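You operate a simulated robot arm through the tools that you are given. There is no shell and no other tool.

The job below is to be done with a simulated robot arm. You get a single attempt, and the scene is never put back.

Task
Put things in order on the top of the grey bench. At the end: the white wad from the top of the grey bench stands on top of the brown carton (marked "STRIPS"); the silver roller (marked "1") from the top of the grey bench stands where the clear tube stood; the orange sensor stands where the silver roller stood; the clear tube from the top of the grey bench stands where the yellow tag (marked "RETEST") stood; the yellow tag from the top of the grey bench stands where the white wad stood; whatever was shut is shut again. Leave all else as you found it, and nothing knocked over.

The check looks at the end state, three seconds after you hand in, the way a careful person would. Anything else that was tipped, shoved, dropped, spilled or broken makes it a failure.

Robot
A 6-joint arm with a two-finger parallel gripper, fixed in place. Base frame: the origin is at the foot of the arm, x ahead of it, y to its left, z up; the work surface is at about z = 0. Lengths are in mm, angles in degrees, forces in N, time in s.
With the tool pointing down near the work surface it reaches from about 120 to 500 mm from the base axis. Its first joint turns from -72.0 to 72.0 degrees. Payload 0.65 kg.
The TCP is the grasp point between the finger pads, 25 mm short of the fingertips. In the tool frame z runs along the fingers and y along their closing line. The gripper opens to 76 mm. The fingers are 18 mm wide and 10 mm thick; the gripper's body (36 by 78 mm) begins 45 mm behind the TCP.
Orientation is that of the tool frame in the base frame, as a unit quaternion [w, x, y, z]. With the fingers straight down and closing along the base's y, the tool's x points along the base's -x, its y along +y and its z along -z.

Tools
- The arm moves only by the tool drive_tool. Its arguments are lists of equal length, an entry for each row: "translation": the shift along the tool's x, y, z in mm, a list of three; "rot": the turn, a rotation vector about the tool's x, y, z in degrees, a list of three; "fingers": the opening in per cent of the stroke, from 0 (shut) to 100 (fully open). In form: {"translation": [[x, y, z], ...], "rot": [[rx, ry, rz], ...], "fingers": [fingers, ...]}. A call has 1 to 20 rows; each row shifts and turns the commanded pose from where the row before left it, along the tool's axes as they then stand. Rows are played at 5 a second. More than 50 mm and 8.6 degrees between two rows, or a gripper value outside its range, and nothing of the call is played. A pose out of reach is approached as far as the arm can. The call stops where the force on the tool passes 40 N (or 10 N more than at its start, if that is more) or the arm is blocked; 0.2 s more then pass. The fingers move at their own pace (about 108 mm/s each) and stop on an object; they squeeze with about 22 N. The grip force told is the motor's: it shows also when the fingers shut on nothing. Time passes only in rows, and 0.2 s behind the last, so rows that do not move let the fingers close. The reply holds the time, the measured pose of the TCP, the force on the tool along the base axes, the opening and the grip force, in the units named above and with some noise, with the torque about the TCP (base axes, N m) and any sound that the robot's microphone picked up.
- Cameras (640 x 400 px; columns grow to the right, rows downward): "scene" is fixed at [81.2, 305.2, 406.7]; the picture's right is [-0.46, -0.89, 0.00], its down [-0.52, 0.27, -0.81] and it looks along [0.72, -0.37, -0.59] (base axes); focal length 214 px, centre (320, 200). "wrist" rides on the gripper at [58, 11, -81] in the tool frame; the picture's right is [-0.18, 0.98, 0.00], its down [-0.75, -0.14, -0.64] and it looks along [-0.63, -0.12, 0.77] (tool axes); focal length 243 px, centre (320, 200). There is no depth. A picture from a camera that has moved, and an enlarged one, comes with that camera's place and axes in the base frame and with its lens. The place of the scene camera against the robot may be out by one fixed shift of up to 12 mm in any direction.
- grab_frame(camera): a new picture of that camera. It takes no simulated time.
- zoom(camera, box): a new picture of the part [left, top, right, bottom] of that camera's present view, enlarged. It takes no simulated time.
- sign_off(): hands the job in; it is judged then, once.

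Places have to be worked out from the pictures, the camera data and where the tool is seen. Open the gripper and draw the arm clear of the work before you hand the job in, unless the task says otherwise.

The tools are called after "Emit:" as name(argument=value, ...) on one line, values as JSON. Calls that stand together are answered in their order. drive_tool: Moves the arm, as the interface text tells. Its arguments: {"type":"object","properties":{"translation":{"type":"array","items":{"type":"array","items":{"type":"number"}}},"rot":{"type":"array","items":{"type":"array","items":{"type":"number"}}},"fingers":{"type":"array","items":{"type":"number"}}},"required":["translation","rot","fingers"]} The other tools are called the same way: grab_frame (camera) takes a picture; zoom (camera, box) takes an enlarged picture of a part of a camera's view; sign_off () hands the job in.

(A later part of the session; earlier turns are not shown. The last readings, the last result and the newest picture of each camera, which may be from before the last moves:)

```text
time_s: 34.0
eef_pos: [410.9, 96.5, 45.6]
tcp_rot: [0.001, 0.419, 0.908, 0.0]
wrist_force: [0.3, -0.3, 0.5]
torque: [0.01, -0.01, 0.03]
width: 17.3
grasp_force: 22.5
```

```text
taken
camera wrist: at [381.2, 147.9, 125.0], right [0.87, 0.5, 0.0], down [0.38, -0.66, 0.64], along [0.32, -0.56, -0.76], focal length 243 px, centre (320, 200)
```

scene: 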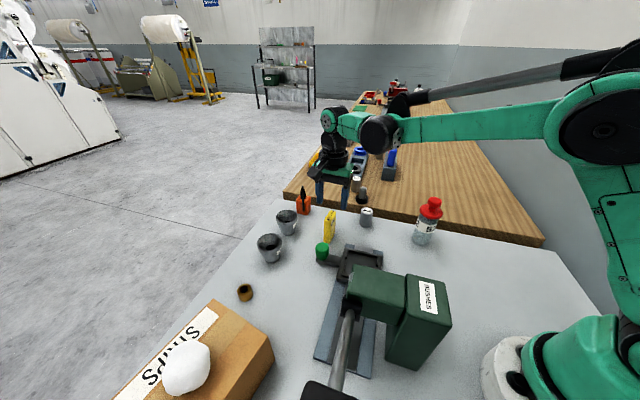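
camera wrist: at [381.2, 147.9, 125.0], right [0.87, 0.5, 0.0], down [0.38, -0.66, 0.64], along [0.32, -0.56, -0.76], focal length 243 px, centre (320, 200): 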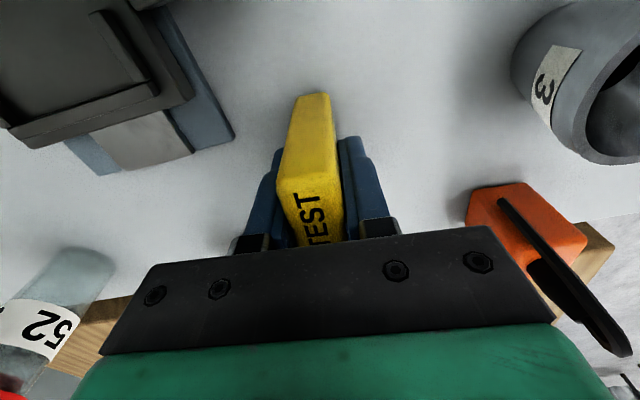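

The tag is gripped (17 mm). I lift it, carry it over to the wad's old spot (282,224), keeping its orientation, and check before lowering.

Emit:
drive_tool(translation=[[0, 0, -15], [0, 0, -35], [0, 0, -40], [0, 0, -35], [30, -2.55, 0], [30, -2.55, 0], [30, -2.55, 0], [30, -2.55, 0], [30, -2.55, 0], [30.3, -2.55, 0], [0, 0, 0]], rot=[[0, 0, 0], [0, 0, 0], [0, 0, 0], [0, 0, 0], [0, 0, 0], [0, 0, 0], [0, 0, 0], [0, 0, 0], [0, 0, 0], [0, 0, 0], [0, 0, 0]], fingers=[0, 0, 0, 0, 0, 0, 0, 0, 0, 0, 0])

Emit:
grab_frame(camera="wrist")

Emit:
grab_frame(camera="scene")

```text
time_s: 36.4
eef_pos: [281.2, 225.2, 168.8]
tcp_rot: [0.001, 0.419, 0.908, 0.001]
wrist_force: [-0.4, -0.5, -0.9]
torque: [0.0, 0.01, -0.01]
width: 17.6
grasp_force: 21.5
```

```text
taken
camera wrist: at [252.1, 276.3, 249.9], right [0.87, 0.5, 0.0], down [0.38, -0.66, 0.64], along [0.32, -0.56, -0.76], focal length 243 px, centre (320, 200)
```

wrist: 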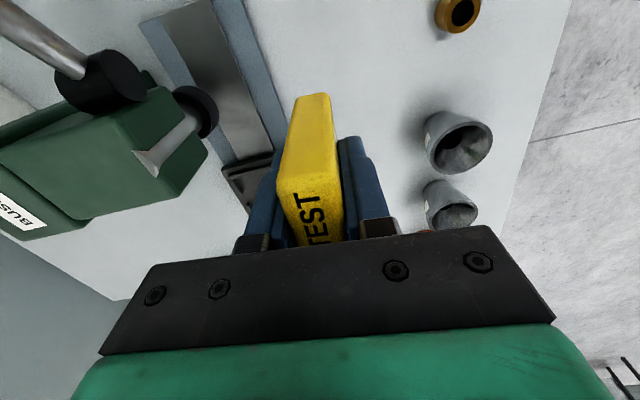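

```text
taken
```

scene: 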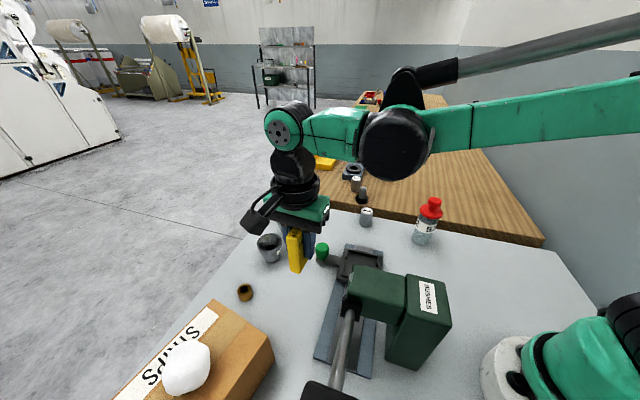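

The spot is clear, the press head is about 30 mm from the gripper body. I lower to just above the bench.

Emit:
drive_tool(translation=[[0, 0, 40], [0, 0, 40], [0, 0, 25], [0, 0, 13], [0, 0, 0]], rot=[[0, 0, 0], [0, 0, 0], [0, 0, 0], [0, 0, 0], [0, 0, 0]], fingers=[0, 0, 0, 0, 0])

Emit:
grab_frame(camera="scene")

Emit:
grab_frame(camera="wrist")

```text
time_s: 37.6
eef_pos: [282.3, 226.6, 51.1]
tcp_rot: [0.001, 0.419, 0.908, 0.0]
wrist_force: [-0.6, 0.0, -1.1]
torque: [0.01, 0.01, 0.03]
width: 17.5
grasp_force: 22.1
```

```text
taken
```

scene: 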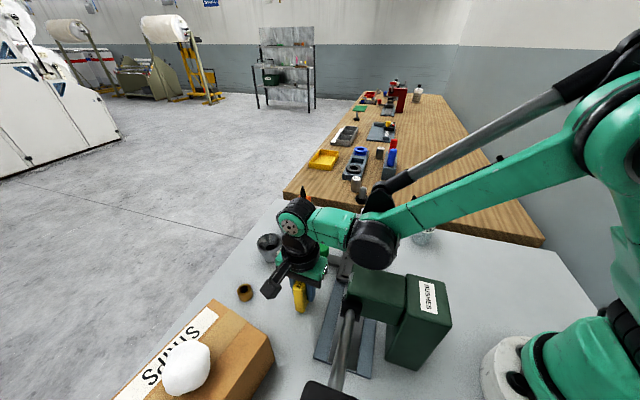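

```text
taken
camera wrist: at [252.9, 276.0, 131.6], right [0.87, 0.5, 0.0], down [0.38, -0.66, 0.64], along [0.32, -0.56, -0.76], focal length 243 px, centre (320, 200)
```

wrist: 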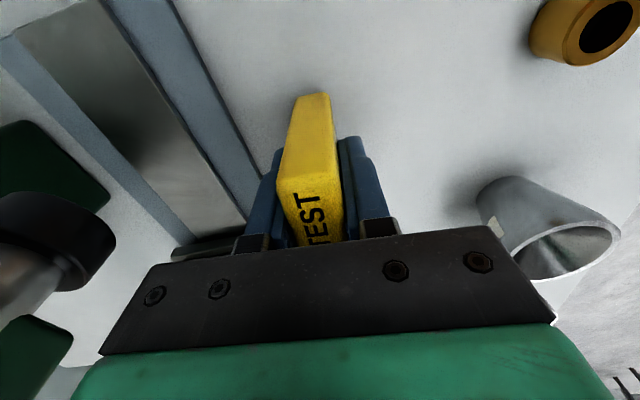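

I step down gently to find the bench.

Emit:
drive_tool(translation=[[0, 0, 2.5], [0, 0, 2], [0, 0, 0]], rot=[[0, 0, 0], [0, 0, 0], [0, 0, 0]], fingers=[0, 0, 0])

```text
time_s: 38.4
eef_pos: [282.5, 224.5, 46.8]
tcp_rot: [0.001, 0.42, 0.908, 0.001]
wrist_force: [-0.2, 0.0, -0.6]
torque: [0.01, -0.02, 0.0]
width: 17.6
grasp_force: 21.9
```

Emit:
drive_tool(translation=[[0, 0, 1], [0, 0, 0]], rot=[[0, 0, 0], [0, 0, 0]], fingers=[0, 0])

```text
time_s: 39.0
eef_pos: [283.0, 225.3, 46.9]
tcp_rot: [0.001, 0.42, 0.908, 0.0]
wrist_force: [0.5, -0.3, -0.9]
torque: [-0.02, 0.01, -0.03]
width: 17.4
grasp_force: 22.4
```

No contact yet; another small step down.

Emit:
drive_tool(translation=[[0, 0, 1], [0, 0, 0]], rot=[[0, 0, 0], [0, 0, 0]], fingers=[0, 0])

```text
time_s: 39.6
eef_pos: [282.8, 225.2, 45.1]
tcp_rot: [0.002, 0.419, 0.908, 0.001]
wrist_force: [0.1, 0.2, -0.1]
torque: [-0.02, -0.01, -0.01]
width: 17.3
grasp_force: 22.1
```

Nearly at the grasp height; one more small step.

Emit:
drive_tool(translation=[[0, 0, 0.8], [0, 0, 0]], rot=[[0, 0, 0], [0, 0, 0]], fingers=[0, 0])

```text
time_s: 40.2
eef_pos: [281.9, 225.7, 44.6]
tcp_rot: [0.001, 0.419, 0.908, 0.0]
wrist_force: [-0.6, 0.4, 8.7]
torque: [0.03, 0.05, -0.02]
width: 17.6
grasp_force: 21.9
```

Touching the bench (8.7 N). I open to about 42 mm and rise straight up.

Emit:
drive_tool(translation=[[0, 0, 0], [0, 0, 0], [0, 0, 0], [0, 0, -15], [0, 0, -30], [0, 0, -40], [0, 0, -40], [0, 0, 0]], rot=[[0, 0, 0], [0, 0, 0], [0, 0, 0], [0, 0, 0], [0, 0, 0], [0, 0, 0], [0, 0, 0], [0, 0, 0]], fingers=[30, 42, 55, 55, 55, 55, 55, 55])

Emit:
grab_frame(camera="scene")

Emit:
grab_frame(camera="wrist")

```text
time_s: 42.0
eef_pos: [282.2, 226.2, 169.5]
tcp_rot: [0.001, 0.42, 0.908, 0.001]
wrist_force: [-0.4, 0.3, 0.5]
torque: [0.04, 0.0, -0.01]
width: 41.7
grasp_force: 0.1
```

```text
taken
```

scene: 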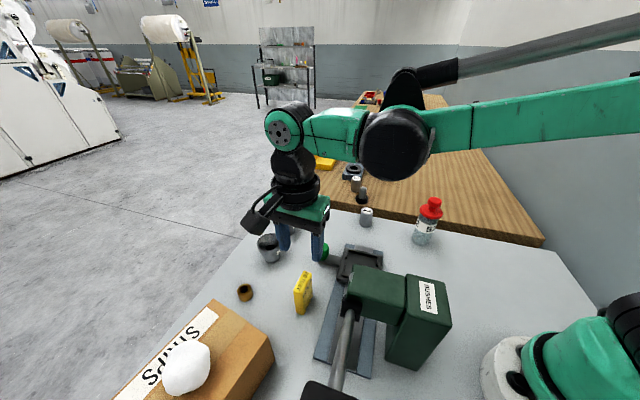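

```text
taken
camera wrist: at [252.1, 275.9, 249.5], right [0.87, 0.5, 0.0], down [0.38, -0.66, 0.64], along [0.32, -0.56, -0.76], focal length 243 px, centre (320, 200)
```

wrist: 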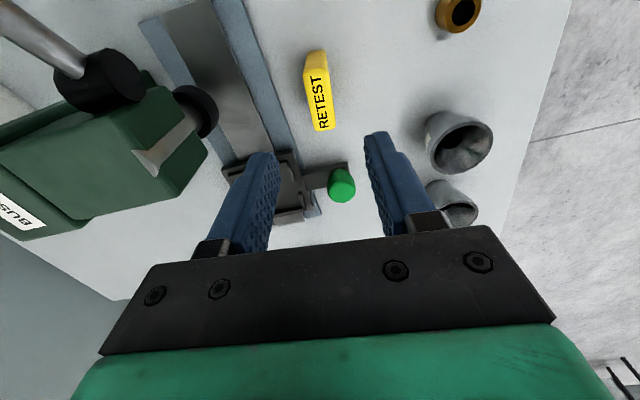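

The tag stands on the wad's old spot. Now to the vial near (294,-100): I rise to z≈210 and travel over, opening fully.

Emit:
drive_tool(translation=[[0, 0, -20], [0, 0, -20], [-28.5, -22.4, 0], [-28.5, -22.4, 0], [-28.5, -22.4, 0], [-28.5, -22.4, 0], [-28.5, -22.4, 0], [-28.5, -22.4, 0], [-28.5, -22.4, 0], [-28.5, -22.4, 0], [-28.5, -22.4, 0], [0, 0, 0]], rot=[[0, 0, 0], [0, 0, 0], [0, 0, 0], [0, 0, 0], [0, 0, 0], [0, 0, 0], [0, 0, 0], [0, 0, 0], [0, 0, 0], [0, 0, 0], [0, 0, 0], [0, 0, 0]], fingers=[55, 55, 100, 100, 100, 100, 100, 100, 100, 100, 100, 100])

Emit:
grab_frame(camera="wrist")

Emit:
grab_frame(camera="scene")

Emit:
zoom(camera="wrist", box=[240, 10, 400, 150])

```text
time_s: 44.6
eef_pos: [294.6, -99.7, 210.9]
tcp_rot: [0.001, 0.419, 0.908, 0.001]
wrist_force: [0.0, 0.1, 0.5]
torque: [0.02, 0.01, 0.01]
width: 76.0
grasp_force: 0.0
```

```text
taken
camera wrist: at [265.7, -50.3, 290.2], right [0.87, 0.5, 0.0], down [0.38, -0.66, 0.64], along [0.32, -0.56, -0.76], focal length 243 px, centre (320, 200)
```

wrist: 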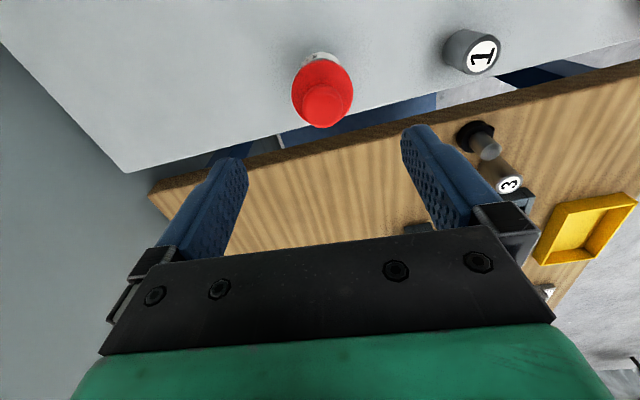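

```text
taken
```

scene: 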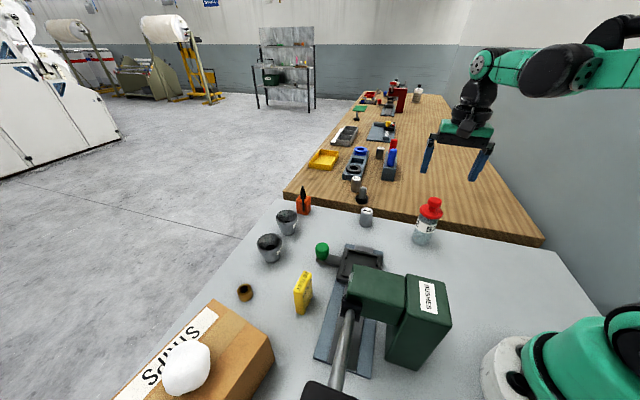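

```text
2.86 times, centred on (320, 80) of wrist
camera zoom: at [265.7, -50.3, 290.2], right [0.87, 0.5, 0.0], down [0.38, -0.66, 0.64], along [0.32, -0.56, -0.76], focal length 693 px, centre (320, 543)
```

zoom: 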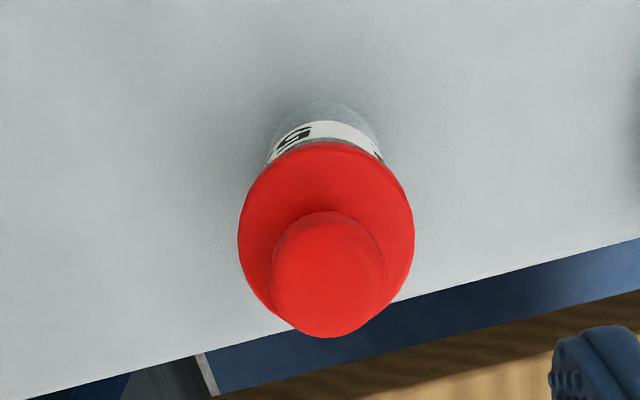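

The vial is about 126 mm tall with a wide red flange near z≈95, centre ≈ (295.5,-98.5); a vertical grasp would catch the stopper, not the glass. So I will grip the glass body from the base side with the tool tilted about 45°. First I turn and tilt in place, high above it.

Emit:
drive_tool(translation=[[0, 0, 0], [0, 0, 0], [0, 0, 0], [0, 0, 0], [0, 0, 0], [0, 0, 0], [0, 0, 0], [0, 0, 0], [0, 0, 0], [0, 0, 0], [0, 0, 0]], rot=[[0, 0, -7.8], [0, 0, -7.8], [0, 0, -7.8], [0, 0, -7.8], [0, -7.5, 0], [0, -7.5, 0], [0, -7.5, 0], [0, -7.5, 0], [0, -7.5, 0], [0, -7.5, 0], [0, 0, 0]], fingers=[100, 100, 100, 100, 100, 100, 100, 100, 100, 100, 100])

Emit:
grab_frame(camera="wrist")

Emit:
grab_frame(camera="scene")

```text
time_s: 47.0
eef_pos: [294.6, -99.9, 210.6]
tcp_rot: [0.379, 0.148, 0.912, -0.061]
wrist_force: [0.2, 0.7, 0.2]
torque: [-0.03, -0.06, 0.0]
width: 75.9
grasp_force: 0.0
```

```text
taken
camera wrist: at [205.3, -60.3, 224.7], right [0.43, 0.89, 0.13], down [0.03, -0.16, 0.99], along [0.9, -0.42, -0.09], focal length 243 px, centre (320, 200)
```

wrist: 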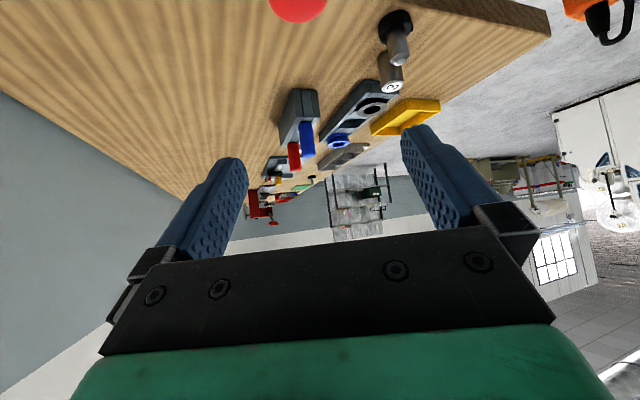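

```text
taken
```

scene: 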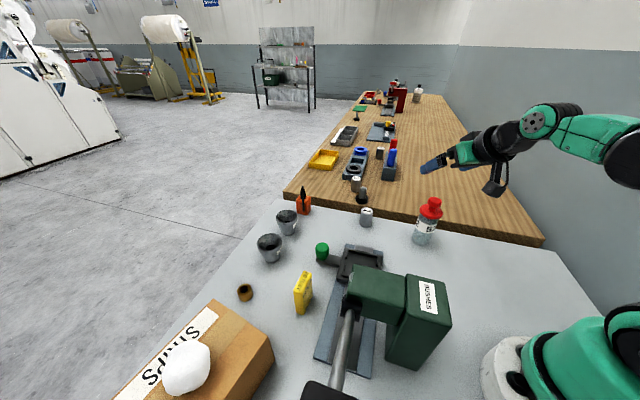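

The tilt puts the camera beneath the tool (inverted picture), which still clears the bench. I back away 70 mm toward the base and come down to z≈130 to view the vial side-on.

Emit:
drive_tool(translation=[[24.7, 0, -24.7], [24.7, 0, -24.7], [19, 0, 19], [19, 0, 19], [19, 0, 19], [0, 0, 0]], rot=[[0, 0, 0], [0, 0, 0], [0, 0, 0], [0, 0, 0], [0, 0, 0], [0, 0, 0]], fingers=[100, 100, 100, 100, 100, 100])

Emit:
grab_frame(camera="wrist")

Emit:
grab_frame(camera="scene")

```text
time_s: 48.4
eef_pos: [247.0, -85.8, 130.6]
tcp_rot: [0.377, 0.148, 0.912, -0.061]
wrist_force: [-0.2, 1.1, -0.5]
torque: [0.01, 0.01, -0.03]
width: 75.8
grasp_force: 0.0
out of reach, approached as far as the arm can: row 2
```

```text
taken
camera wrist: at [157.6, -45.0, 145.6], right [0.43, 0.89, 0.13], down [0.03, -0.16, 0.99], along [0.9, -0.42, -0.09], focal length 243 px, centre (320, 200)
```

wrist: 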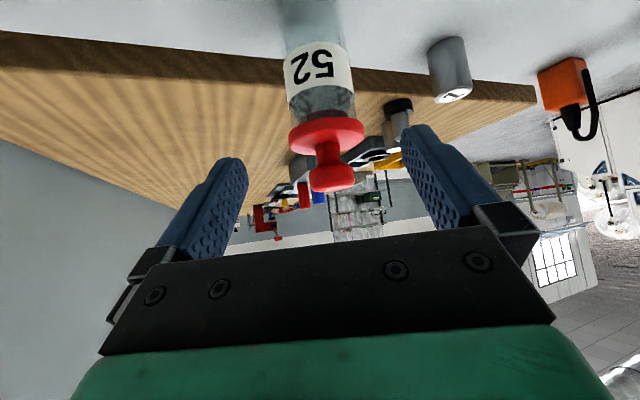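

```text
taken
```

scene: 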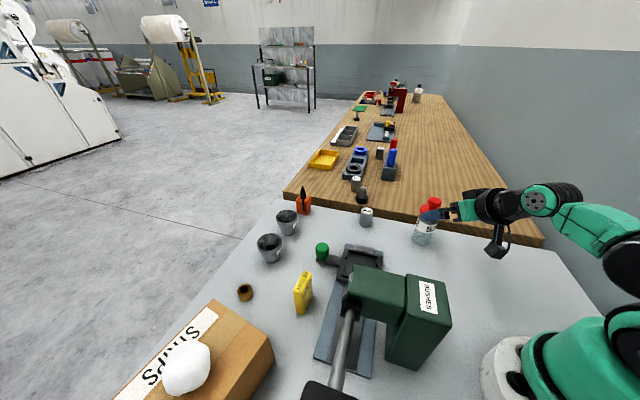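

From this side view: glass about 41 mm wide, flange underside at z≈85, knob top ≈127, centre ≈ (295,-100). I move to a pre-grasp point 40 mm back along the approach line.

Emit:
drive_tool(translation=[[11.8, 0.9, 20.6], [11.9, 0.9, 20.7], [0, 0, 0]], rot=[[0, 0, 0], [0, 0, 0], [0, 0, 0]], fingers=[100, 100, 100])

Emit:
grab_frame(camera="wrist")

Emit:
grab_frame(camera="scene")

```text
time_s: 49.2
eef_pos: [264.9, -89.5, 92.8]
tcp_rot: [0.378, 0.148, 0.912, -0.061]
wrist_force: [0.3, 0.5, 0.4]
torque: [0.01, -0.02, -0.01]
width: 75.9
grasp_force: 0.0
out of reach, approached as far as the arm can: row 2
```

```text
taken
camera wrist: at [174.5, -49.1, 107.9], right [0.43, 0.89, 0.13], down [0.03, -0.16, 0.99], along [0.9, -0.42, -0.09], focal length 243 px, centre (320, 200)
```

wrist: 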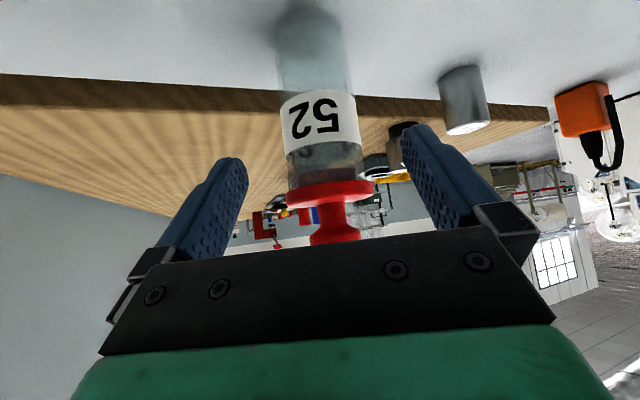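

```text
taken
```

scene: 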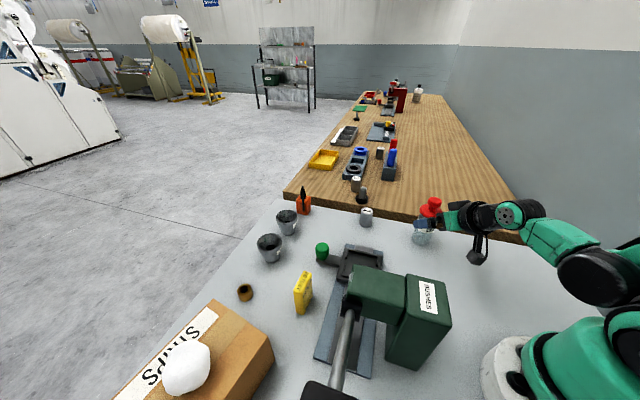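

The approach was limited by the arm's inner fold, but the grasp point itself (r≈302, z≈56) is inside reach. Lateral alignment is good to about 1 mm; I advance to the glass with the fingers open.

Emit:
drive_tool(translation=[[3.3, -0.1, 14], [3.3, -0.1, 14], [3.2, 0, 14], [0, 0, 0]], rot=[[0, 0, 0], [0, 0, 0], [0, 0, 0], [0, 0, 0]], fingers=[100, 100, 100, 100])

Emit:
grab_frame(camera="wrist")

Emit:
zoom(camera="scene", box=[360, 160, 560, 290])

```text
time_s: 50.2
eef_pos: [284.1, -95.5, 89.1]
tcp_rot: [0.379, 0.148, 0.912, -0.061]
wrist_force: [0.5, 0.3, -0.3]
torque: [0.0, -0.02, -0.02]
width: 76.0
grasp_force: 0.0
out of reach, approached as far as the arm can: row 1, 2, 3
```

```text
taken
camera wrist: at [194.1, -55.4, 103.9], right [0.43, 0.89, 0.13], down [0.03, -0.16, 0.99], along [0.9, -0.42, -0.09], focal length 243 px, centre (320, 200)
```

wrist: 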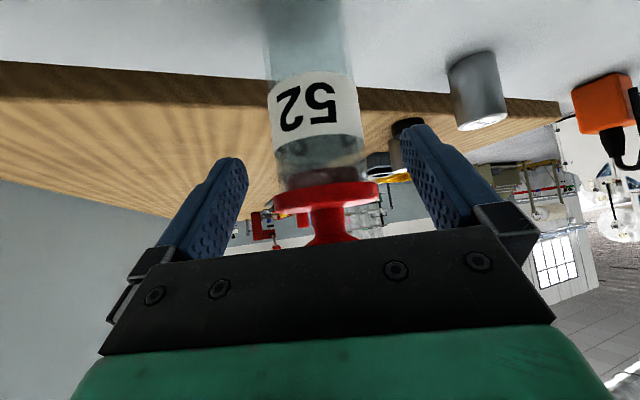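

```text
3.08 times, centred on (460, 225) of scene
camera zoom: at [81.2, 305.2, 406.7], right [-0.46, -0.89, 0.0], down [-0.52, 0.27, -0.81], along [0.72, -0.37, -0.59], focal length 660 px, centre (-111, 123)
```

zoom: 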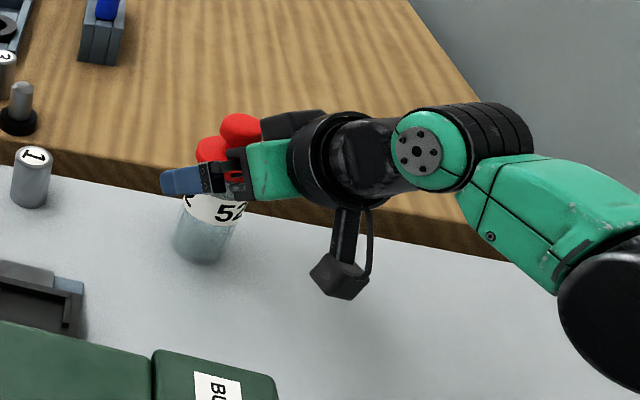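

The arm cannot get lower in this radial pose (its wrist link folds too close to the base). The forearm geometry suggests a sideways approach is better: tool tilted tangentially, coming from the left side of the vial. I withdraw straight up, straighten the tool.

Emit:
drive_tool(translation=[[-15, 0, -15], [-21.2, 0, -21.2], [-21.2, 0, -21.2], [-21.2, 0, -21.2], [0, 0, 0], [0, 0, 0], [0, 0, 0], [0, 0, 0], [0, 0, 0], [0, 0, 0], [0, 0, 0]], rot=[[0, 0, 0], [0, 0, 0], [0, 0, 0], [0, 0, 0], [0, 7.5, 0], [0, 7.5, 0], [0, 7.5, 0], [0, 7.5, 0], [0, 7.5, 0], [0, 7.5, 0], [0, 0, 0]], fingers=[100, 100, 100, 100, 100, 100, 100, 100, 100, 100, 100])

Emit:
grab_frame(camera="scene")

```text
time_s: 52.6
eef_pos: [284.1, -96.0, 200.1]
tcp_rot: [0.0, 0.16, 0.987, -0.001]
wrist_force: [0.8, 0.3, -0.1]
torque: [0.0, 0.02, 0.02]
width: 76.2
grasp_force: 0.0
```

```text
taken
```

scene: 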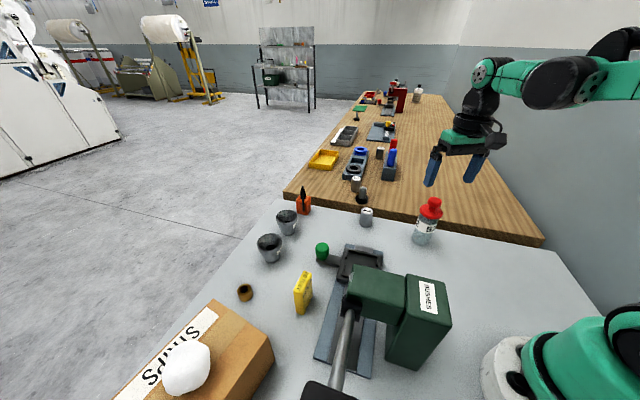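

The vial is undisturbed. I turn the tool by 90° so that it can tilt sideways.

Emit:
drive_tool(translation=[[0, 0, 0], [0, 0, 0], [0, 0, 0], [0, 0, 0], [0, 0, 0], [0, 0, 0], [0, 0, 0], [0, 0, 0], [0, 0, 0], [0, 0, 0], [0, 0, 0], [0, 0, 0], [0, 0, 0]], rot=[[0, 0, 7.53], [0, 0, 7.53], [0, 0, 7.53], [0, 0, 7.53], [0, 0, 7.53], [0, 0, 7.53], [0, 0, 7.53], [0, 0, 7.53], [0, 0, 7.53], [0, 0, 7.53], [0, 0, 7.53], [0, 0, 7.53], [0, 0, 0]], fingers=[100, 100, 100, 100, 100, 100, 100, 100, 100, 100, 100, 100, 100])

```text
time_s: 55.4
eef_pos: [283.4, -96.6, 201.1]
tcp_rot: [0.001, 0.813, 0.582, 0.001]
wrist_force: [-0.2, 0.1, 0.0]
torque: [-0.02, 0.04, -0.01]
width: 75.9
grasp_force: 0.1
```

Yaw reached. I back off 70 mm to the left of the vial and tilt the fingers toward it by 45°.

Emit:
drive_tool(translation=[[35, 0, 0], [35, 0, 0], [0, 0, 0], [0, 0, 0], [0, 0, 0], [0, 0, 0], [0, 0, 0], [0, 0, 0], [0, 0, 0]], rot=[[0, 0, 0], [0, 0, 0], [0, -7.5, 0], [0, -7.5, 0], [0, -7.5, 0], [0, -7.5, 0], [0, -7.5, 0], [0, -7.5, 0], [0, 0, 0]], fingers=[100, 100, 100, 100, 100, 100, 100, 100, 100])

Emit:
grab_frame(camera="scene")

Emit:
grab_frame(camera="wrist")

```text
time_s: 57.4
eef_pos: [306.5, -29.5, 200.4]
tcp_rot: [0.224, 0.751, 0.538, -0.311]
wrist_force: [0.2, 0.7, 0.3]
torque: [0.02, 0.02, 0.01]
width: 75.9
grasp_force: 0.0
```

```text
taken
```

scene: 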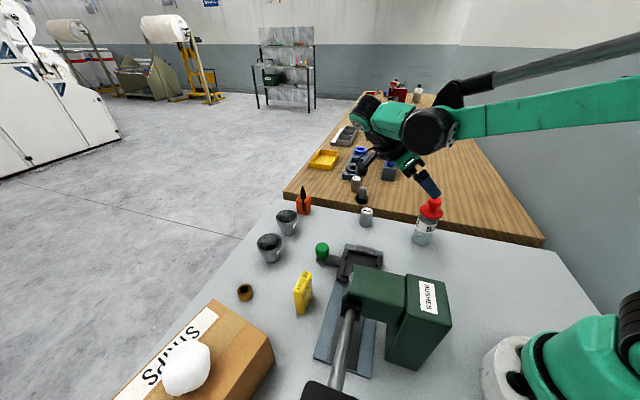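

```text
taken
camera wrist: at [348.9, 59.1, 214.9], right [0.89, -0.44, 0.13], down [-0.16, -0.03, 0.99], along [-0.43, -0.9, -0.09], focal length 243 px, centre (320, 200)
```

wrist: 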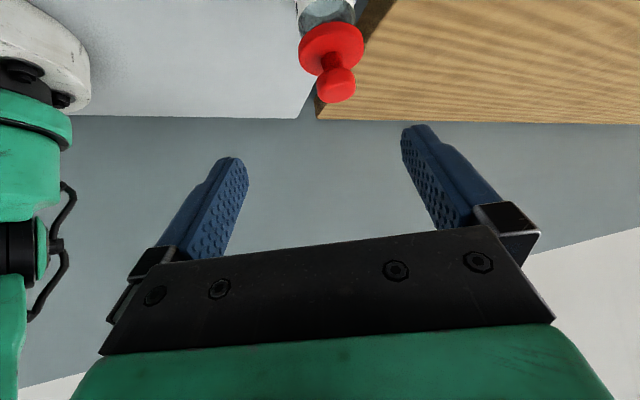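

The sideways pose works. The vial centre refines to ≈ (297,-100.6). I come down to the pre-grasp point 40 mm back on the approach line.

Emit:
drive_tool(translation=[[14.65, 3.4, 26.3], [14.65, 3.4, 26.3], [14.65, 3.4, 26.3], [14.65, 3.5, 26.3], [0, 0, 0]], rot=[[0, 0, 0], [0, 0, 0], [0, 0, 0], [0, 0, 0], [0, 0, 0]], fingers=[100, 100, 100, 100, 100])

Emit:
grab_frame(camera="wrist")

Emit:
grab_frame(camera="scene")

```text
time_s: 58.6
eef_pos: [310.8, -65.9, 83.0]
tcp_rot: [0.225, 0.75, 0.539, -0.31]
wrist_force: [-1.1, 0.3, 0.5]
torque: [-0.02, 0.0, 0.03]
width: 76.0
grasp_force: 0.0
```

```text
taken
camera wrist: at [351.7, 23.0, 98.5], right [0.89, -0.44, 0.13], down [-0.16, -0.03, 0.99], along [-0.43, -0.9, -0.1], focal length 243 px, centre (320, 200)
```

wrist: 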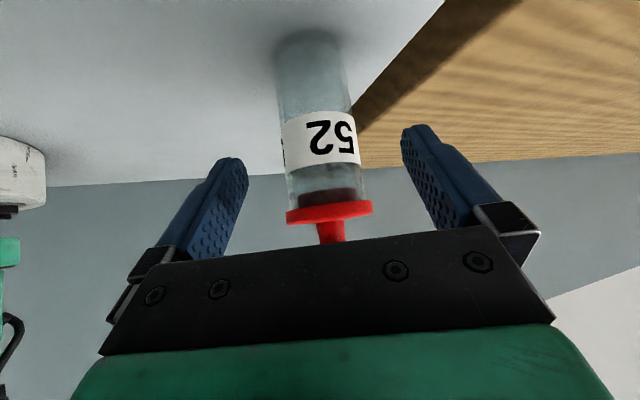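

```text
taken
```

scene: 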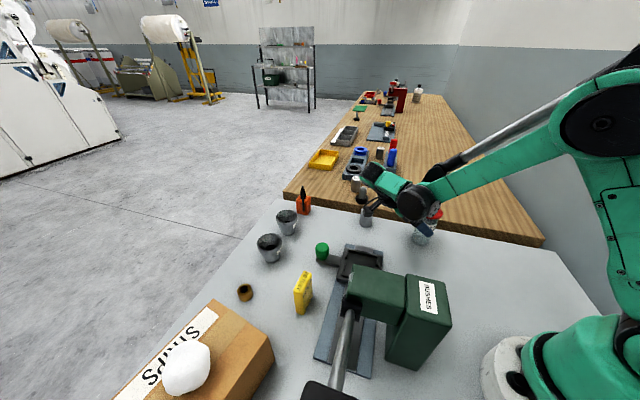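

Aligned within a millimetre. I advance along the approach line with the fingers open, then check.

Emit:
drive_tool(translation=[[0, 0, 15], [0, 0, 14], [0, 0, 10], [0, 0, 0]], rot=[[0, 0, 0], [0, 0, 0], [0, 0, 0], [0, 0, 0]], fingers=[100, 100, 100, 100])

Emit:
grab_frame(camera="wrist")

Emit:
zoom(camera="scene", box=[340, 150, 500, 260])

```text
time_s: 59.6
eef_pos: [300.6, -90.9, 55.8]
tcp_rot: [0.225, 0.75, 0.539, -0.31]
wrist_force: [0.6, 0.1, 0.1]
torque: [-0.03, -0.01, -0.03]
width: 76.0
grasp_force: 0.1
```

```text
taken
camera wrist: at [342.6, -3.0, 71.3], right [0.89, -0.44, 0.13], down [-0.16, -0.03, 0.99], along [-0.43, -0.9, -0.09], focal length 243 px, centre (320, 200)
```

wrist: 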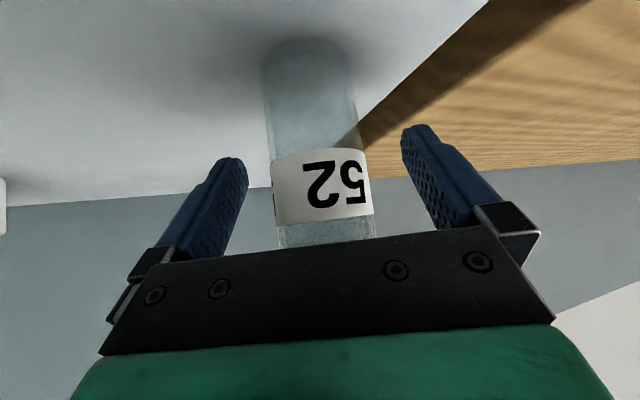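

```text
3.64 times, centred on (420, 205) of scene
camera zoom: at [81.2, 305.2, 406.7], right [-0.46, -0.89, 0.0], down [-0.52, 0.27, -0.81], along [0.72, -0.37, -0.59], focal length 780 px, centre (-44, 182)
```

zoom: 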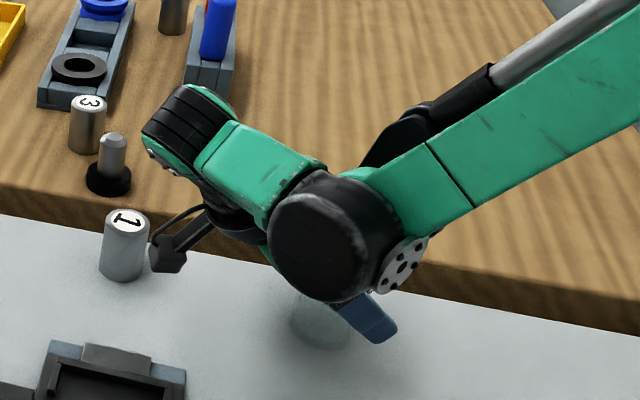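

The glass is between the fingers, below the flange. I close on it.

Emit:
drive_tool(translation=[[0, 0, 0], [0, 0, 0], [0, 0, 0], [0, 0, 0]], rot=[[0, 0, 0], [0, 0, 0], [0, 0, 0], [0, 0, 0]], fingers=[40, 40, 40, 40])

Emit:
grab_frame(camera="wrist")

```text
time_s: 60.6
eef_pos: [300.9, -91.7, 54.6]
tcp_rot: [0.224, 0.751, 0.538, -0.31]
wrist_force: [-0.6, -0.2, 1.0]
torque: [-0.04, 0.01, -0.03]
width: 36.4
grasp_force: 21.9
```

```text
taken
camera wrist: at [342.6, -2.8, 71.4], right [0.89, -0.44, 0.13], down [-0.16, -0.03, 0.99], along [-0.43, -0.9, -0.09], focal length 243 px, centre (320, 200)
```

wrist: 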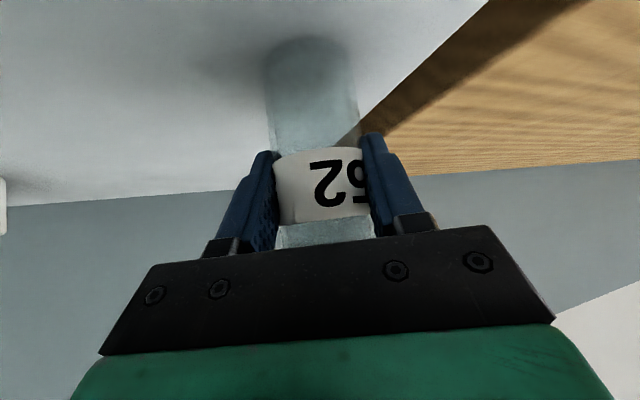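

The vial is gripped by its glass (36.4 mm). I lift it straight up about 110 mm, and turn about the vertical by 32°.

Emit:
drive_tool(translation=[[-4, 0, -4], [-14, 0, -14], [-21, 0, -21], [-21, 0, -21], [-18, 0, -18], [0, 0, 0], [0, 0, 0], [0, 0, 0], [0, 0, 0], [0, 0, 0], [0, 0, 0]], rot=[[0, 0, 0], [0, 0, 0], [0, 0, 0], [0, 0, 0], [0, 0, 0], [-4.54, 0, -4.54], [-4.54, 0, -4.54], [-4.54, 0, -4.54], [-4.54, 0, -4.54], [-4.54, 0, -4.54], [0, 0, 0]], fingers=[40, 40, 40, 40, 40, 40, 40, 40, 40, 40, 40])

Emit:
grab_frame(camera="scene")

Emit:
grab_frame(camera="wrist")

```text
time_s: 63.0
eef_pos: [299.1, -91.5, 167.4]
tcp_rot: [0.301, 0.572, 0.725, -0.237]
wrist_force: [0.8, -0.1, -0.5]
torque: [0.03, 0.03, 0.03]
width: 36.0
grasp_force: 22.0
```

```text
taken
```

scene: 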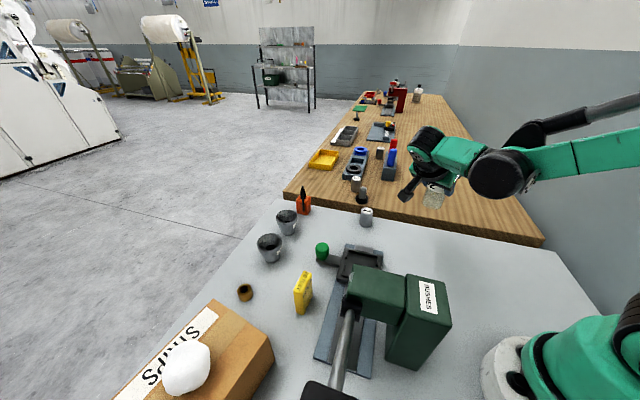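

```text
taken
camera wrist: at [288.0, 5.8, 181.6], right [0.99, 0.1, 0.13], down [-0.12, -0.11, 0.99], along [0.12, -0.99, -0.09], focal length 243 px, centre (320, 200)
```

wrist: 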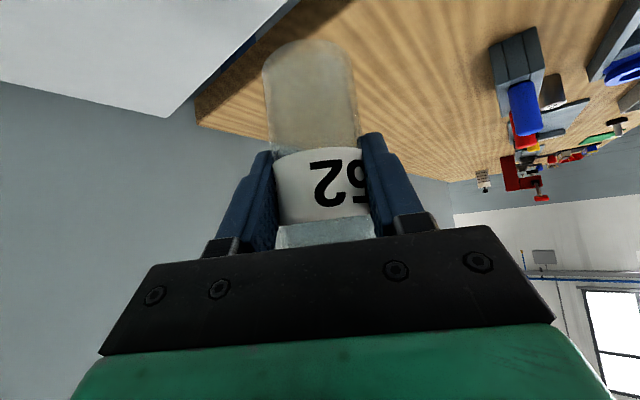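

Held steadily and upright. I carry it to above the tag's old place (410,97).

Emit:
drive_tool(translation=[[14.84, 18.76, -14.84], [14.84, 18.76, -14.84], [14.84, 18.76, -14.84], [14.84, 18.76, -14.84], [14.84, 18.76, -14.84], [14.84, 18.76, -14.84], [14.84, 18.76, -14.84], [14.84, 18.76, -14.84], [0, 0, 0]], rot=[[0, 0, 0], [0, 0, 0], [0, 0, 0], [0, 0, 0], [0, 0, 0], [0, 0, 0], [0, 0, 0], [0, 0, 0], [0, 0, 0]], fingers=[40, 40, 40, 40, 40, 40, 40, 40, 40])

Emit:
grab_frame(camera="scene")

Emit:
grab_frame(camera="wrist")

```text
time_s: 65.0
eef_pos: [407.1, 107.8, 166.1]
tcp_rot: [0.301, 0.573, 0.724, -0.238]
wrist_force: [-0.2, -0.1, -1.0]
torque: [-0.02, 0.02, 0.03]
width: 36.0
grasp_force: 22.1
```

```text
taken
```

scene: 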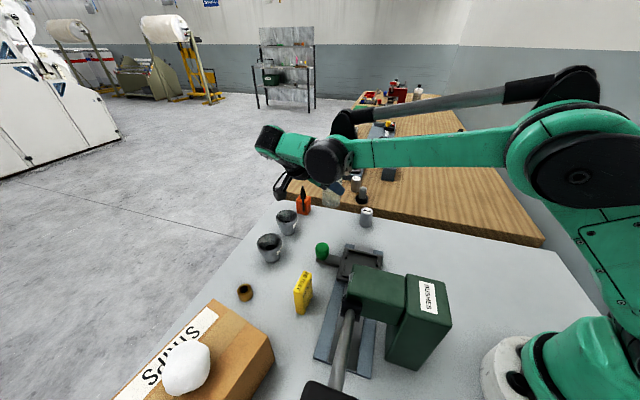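

```text
taken
camera wrist: at [395.8, 203.9, 181.8], right [0.99, 0.1, 0.13], down [-0.12, -0.11, 0.99], along [0.11, -0.99, -0.09], focal length 243 px, centre (320, 200)
```

wrist: 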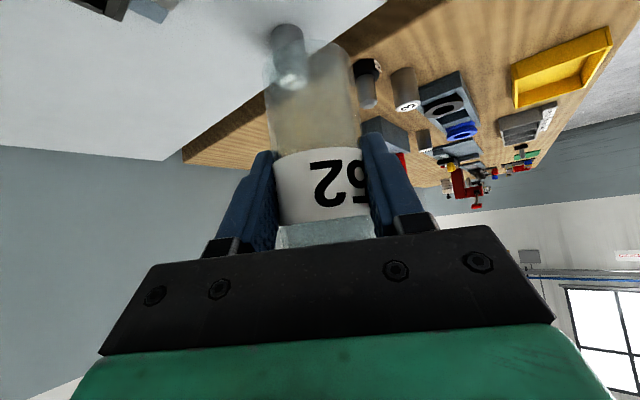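

The path is clear, but the camera boom would come near a grey cup; I turn 8.5° more to stay between the cup and the green knob, then lower the vial to about 10 mm above the bench.

Emit:
drive_tool(translation=[[0, 0, 0], [-0.3, -1.3, 0.3], [21.2, 0, 21.2], [21.2, 0, 21.2], [14.1, 0, 14.1], [10.6, 0, 10.6], [0, 0, 0]], rot=[[-6, 0, -6], [0, 0, 0], [0, 0, 0], [0, 0, 0], [0, 0, 0], [0, 0, 0], [0, 0, 0]], fingers=[40, 40, 40, 40, 40, 40, 40])

Emit:
grab_frame(camera="scene")

Emit:
grab_frame(camera="wrist")

Emit:
zoom(camera="scene", box=[220, 120, 420, 280])

```text
time_s: 66.6
eef_pos: [406.8, 105.6, 70.2]
tcp_rot: [0.318, 0.518, 0.764, -0.215]
wrist_force: [-0.5, 0.3, -0.7]
torque: [0.01, 0.0, 0.03]
width: 35.9
grasp_force: 21.9
```

```text
taken
```

scene: 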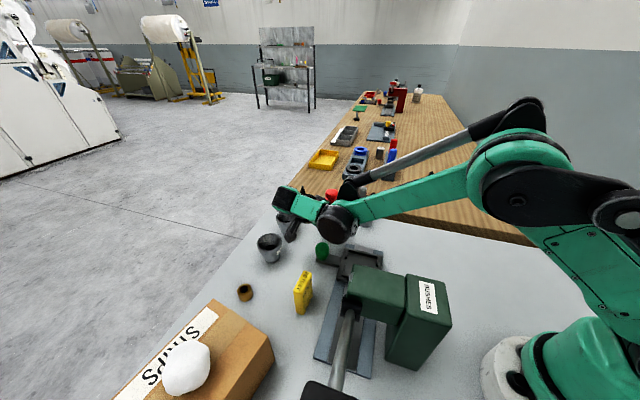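

```text
taken
camera wrist: at [380.6, 199.5, 86.8], right [0.96, 0.25, 0.13], down [-0.1, -0.12, 0.99], along [0.26, -0.96, -0.09], focal length 243 px, centre (320, 200)
```

wrist: 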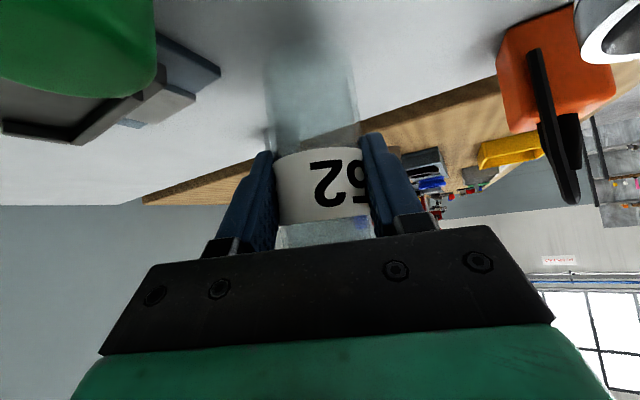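

```text
2.50 times, centred on (320, 200) of scene
camera zoom: at [81.2, 305.2, 406.7], right [-0.46, -0.89, 0.0], down [-0.52, 0.27, -0.81], along [0.72, -0.37, -0.59], focal length 536 px, centre (320, 200)
```

zoom: 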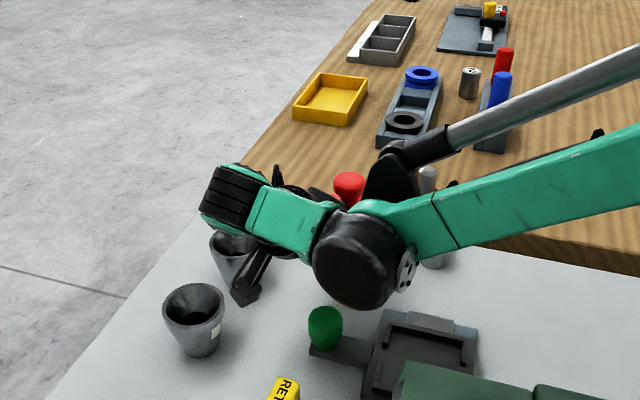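

Camera boom has clearance to cup and knob. I lower another 12 mm and then feel for the bench.

Emit:
drive_tool(translation=[[5.7, 0, 5.7], [2.8, 0, 2.8], [0, 0, 0]], rot=[[0, 0, 0], [0, 0, 0], [0, 0, 0]], fingers=[40, 40, 40])

Emit:
grab_frame(camera="wrist")

```text
time_s: 67.4
eef_pos: [407.1, 104.8, 59.9]
tcp_rot: [0.318, 0.518, 0.764, -0.215]
wrist_force: [0.5, 0.2, -0.8]
torque: [-0.01, 0.03, 0.03]
width: 35.9
grasp_force: 21.5
```

```text
taken
camera wrist: at [380.9, 199.2, 74.8], right [0.96, 0.24, 0.13], down [-0.1, -0.12, 0.99], along [0.26, -0.96, -0.09], focal length 243 px, centre (320, 200)
```

wrist: 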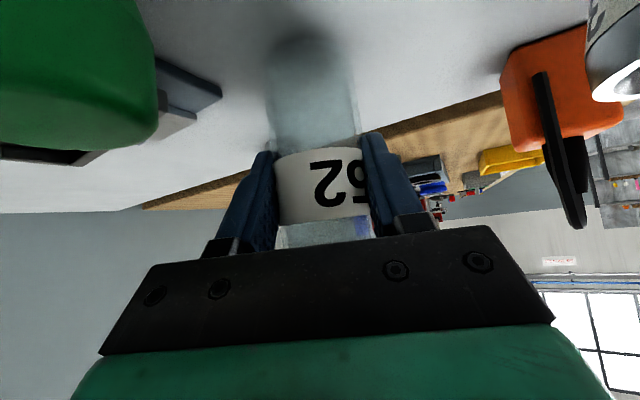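

About 3 mm to go by the camera height; small steps now.

Emit:
drive_tool(translation=[[1.0, 0, 1.0], [0.7, 0, 0.7], [0, 0, 0]], rot=[[0, 0, 0], [0, 0, 0], [0, 0, 0]], fingers=[40, 40, 40])

```text
time_s: 68.2
eef_pos: [408.2, 104.7, 58.0]
tcp_rot: [0.318, 0.517, 0.765, -0.214]
wrist_force: [-0.4, 0.3, -1.5]
torque: [0.02, -0.02, 0.02]
width: 36.2
grasp_force: 21.8
```

Emit:
drive_tool(translation=[[0.6, 0, 0.6], [0, 0, 0]], rot=[[0, 0, 0], [0, 0, 0]], fingers=[40, 40])

```text
time_s: 68.8
eef_pos: [407.5, 106.2, 56.1]
tcp_rot: [0.318, 0.519, 0.764, -0.215]
wrist_force: [-0.1, 0.7, -0.1]
torque: [0.0, 0.01, -0.01]
width: 35.8
grasp_force: 22.2
```

Still free; another 0.7 mm.

Emit:
drive_tool(translation=[[0.5, 0, 0.5], [0, 0, 0]], rot=[[0, 0, 0], [0, 0, 0]], fingers=[40, 40])

```text
time_s: 69.4
eef_pos: [406.3, 105.2, 56.1]
tcp_rot: [0.318, 0.518, 0.764, -0.215]
wrist_force: [0.4, 0.2, 4.4]
torque: [-0.02, 0.02, 0.0]
width: 35.9
grasp_force: 21.6
```

The vial touches down lightly (4.4 N). I open fully and withdraw along the approach line.

Emit:
drive_tool(translation=[[0, 0, 0], [0, 0, 0], [0, 0, 0], [0, 0, 0], [0, 0, -15], [0, 0, -25], [0, 0, -25], [-10, 0, -25], [0, 0, 0]], rot=[[0, 0, 0], [0, 0, 0], [0, 0, 0], [0, 0, 0], [0, 0, 0], [0, 0, 0], [0, 0, 0], [0, 0, 0], [0, 0, 0]], fingers=[55, 70, 100, 100, 100, 100, 100, 100, 100])

Emit:
grab_frame(camera="wrist")

Emit:
grab_frame(camera="scene")

```text
time_s: 71.4
eef_pos: [384.7, 157.5, 127.0]
tcp_rot: [0.318, 0.517, 0.766, -0.213]
wrist_force: [-0.2, -0.2, -0.3]
torque: [0.01, 0.03, 0.01]
width: 76.1
grasp_force: 0.1
```

```text
taken
camera wrist: at [359.1, 252.4, 141.7], right [0.96, 0.24, 0.13], down [-0.1, -0.12, 0.99], along [0.26, -0.96, -0.09], focal length 243 px, centre (320, 200)
```

wrist: 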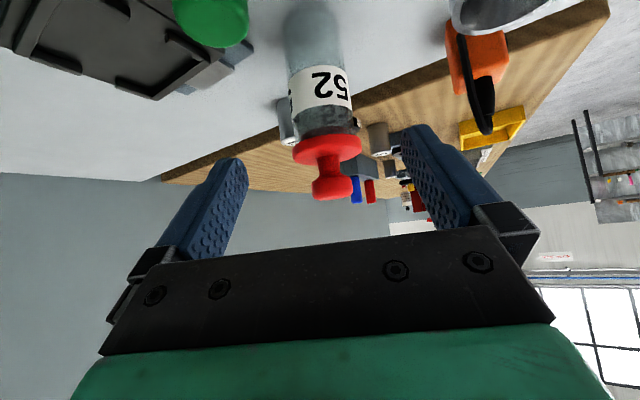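

```text
taken
```

scene: 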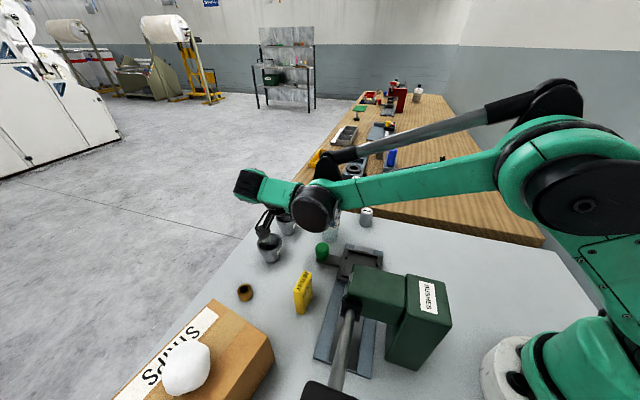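

The vial stands upright at the tag's old place with its stopper on. I rise, straighten the tool, and turn it back to yaw 0 for the roller.

Emit:
drive_tool(translation=[[-17.7, 0, -17.7], [-17.7, 0, -17.7], [0, 0, 0], [0, 0, 0], [0, 0, 0], [0, 0, 0], [0, 0, 0], [0, 0, 0], [0, 0, 0], [0, 0, 0], [0, 0, 0], [0, 0, 0], [0, 0, 0], [0, 0, 0], [0, 0, 0], [0, 0, 0], [0, 0, 0], [0, 0, 0]], rot=[[0, 0, 0], [0, 0, 0], [0, 7.5, 0], [0, 7.5, 0], [0, 7.5, 0], [0, 7.5, 0], [0, 7.5, 0], [0, 7.5, 0], [0, 0, -7.6], [0, 0, -7.6], [0, 0, -7.6], [0, 0, -7.6], [0, 0, -7.6], [0, 0, -7.6], [0, 0, -7.6], [0, 0, -7.6], [0, 0, -7.4], [0, 0, 0]], fingers=[100, 100, 100, 100, 100, 100, 100, 100, 100, 100, 100, 100, 100, 100, 100, 100, 100, 100])

Emit:
grab_frame(camera="scene")

Emit:
grab_frame(camera="wrist")

```text
time_s: 75.2
eef_pos: [385.9, 159.3, 177.4]
tcp_rot: [0.001, -0.002, 1.0, 0.001]
wrist_force: [-0.6, 0.2, -0.2]
torque: [-0.04, -0.01, -0.01]
width: 76.1
grasp_force: 0.0
```

```text
taken
```

scene: 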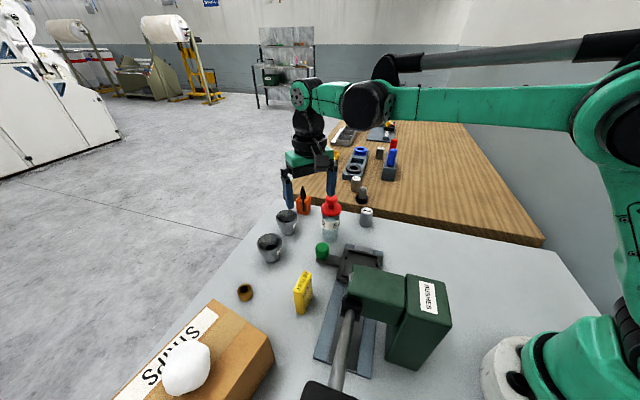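

```text
taken
camera wrist: at [327.7, 168.1, 256.7], right [0.18, 0.98, 0.0], down [0.75, -0.14, 0.64], along [0.63, -0.12, -0.76], focal length 243 px, centre (320, 200)
```

wrist: 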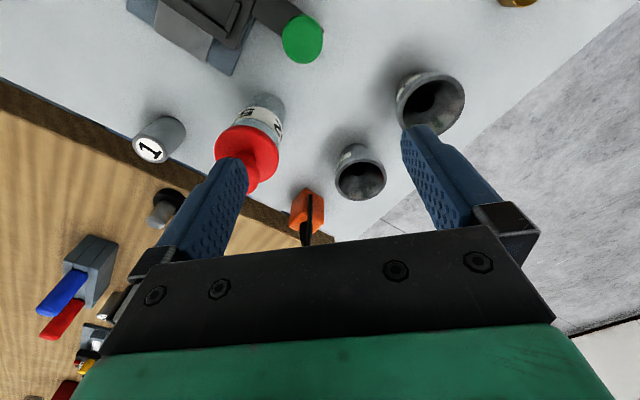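

All well. I move over the top of the vial with margin to the roller near (402,-12).

Emit:
drive_tool(translation=[[0, 0, -18], [-2.5, -28.5, 0], [-2.5, -28.5, 0], [-2.5, -28.5, 0], [-2.5, -28.5, 0], [-2.5, -28.5, 0], [-2.5, -28.5, 0], [0, 0, 18], [0, 0, 20], [0, 0, 0]], rot=[[0, 0, 0], [0, 0, 0], [0, 0, 0], [0, 0, 0], [0, 0, 0], [0, 0, 0], [0, 0, 0], [0, 0, 0], [0, 0, 0], [0, 0, 0]], fingers=[100, 100, 100, 100, 100, 100, 100, 100, 100, 100])

Emit:
grab_frame(camera="wrist")

Emit:
zoom(camera="wrist", box=[220, 40, 460, 190])

Emit:
grab_frame(camera="scene")

```text
time_s: 77.4
eef_pos: [401.3, -12.5, 156.8]
tcp_rot: [0.001, 0.0, 1.0, 0.0]
wrist_force: [0.4, -0.1, 0.4]
torque: [-0.01, 0.02, 0.03]
width: 76.0
grasp_force: 0.1
```

```text
taken
camera wrist: at [343.1, -3.2, 236.9], right [0.18, 0.98, 0.0], down [0.75, -0.14, 0.64], along [0.63, -0.12, -0.76], focal length 243 px, centre (320, 200)
```

wrist: 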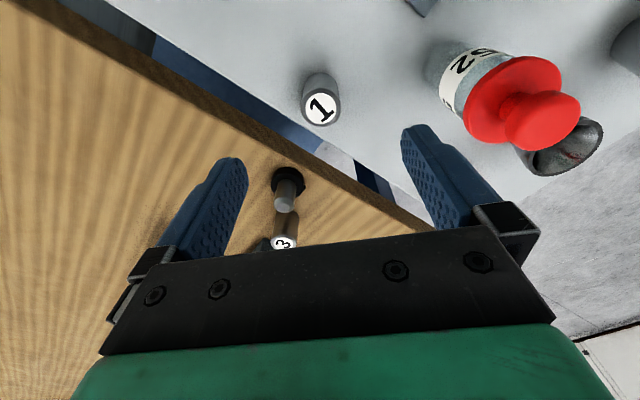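

```text
2.67 times, centred on (340, 115) of wrist
camera zoom: at [343.1, -3.2, 236.9], right [0.18, 0.98, 0.0], down [0.75, -0.14, 0.64], along [0.63, -0.12, -0.76], focal length 647 px, centre (267, 427)
```

zoom: 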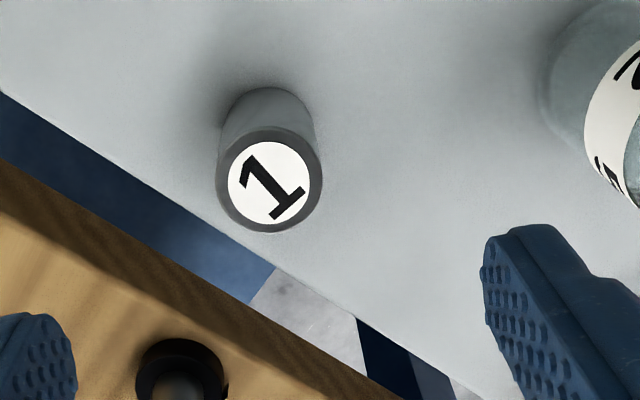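

```text
taken
```

scene: 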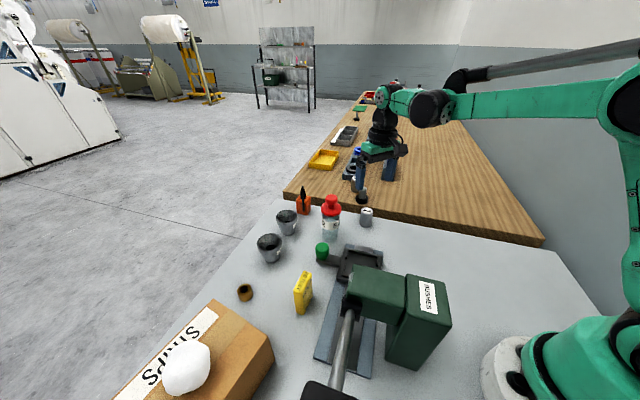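

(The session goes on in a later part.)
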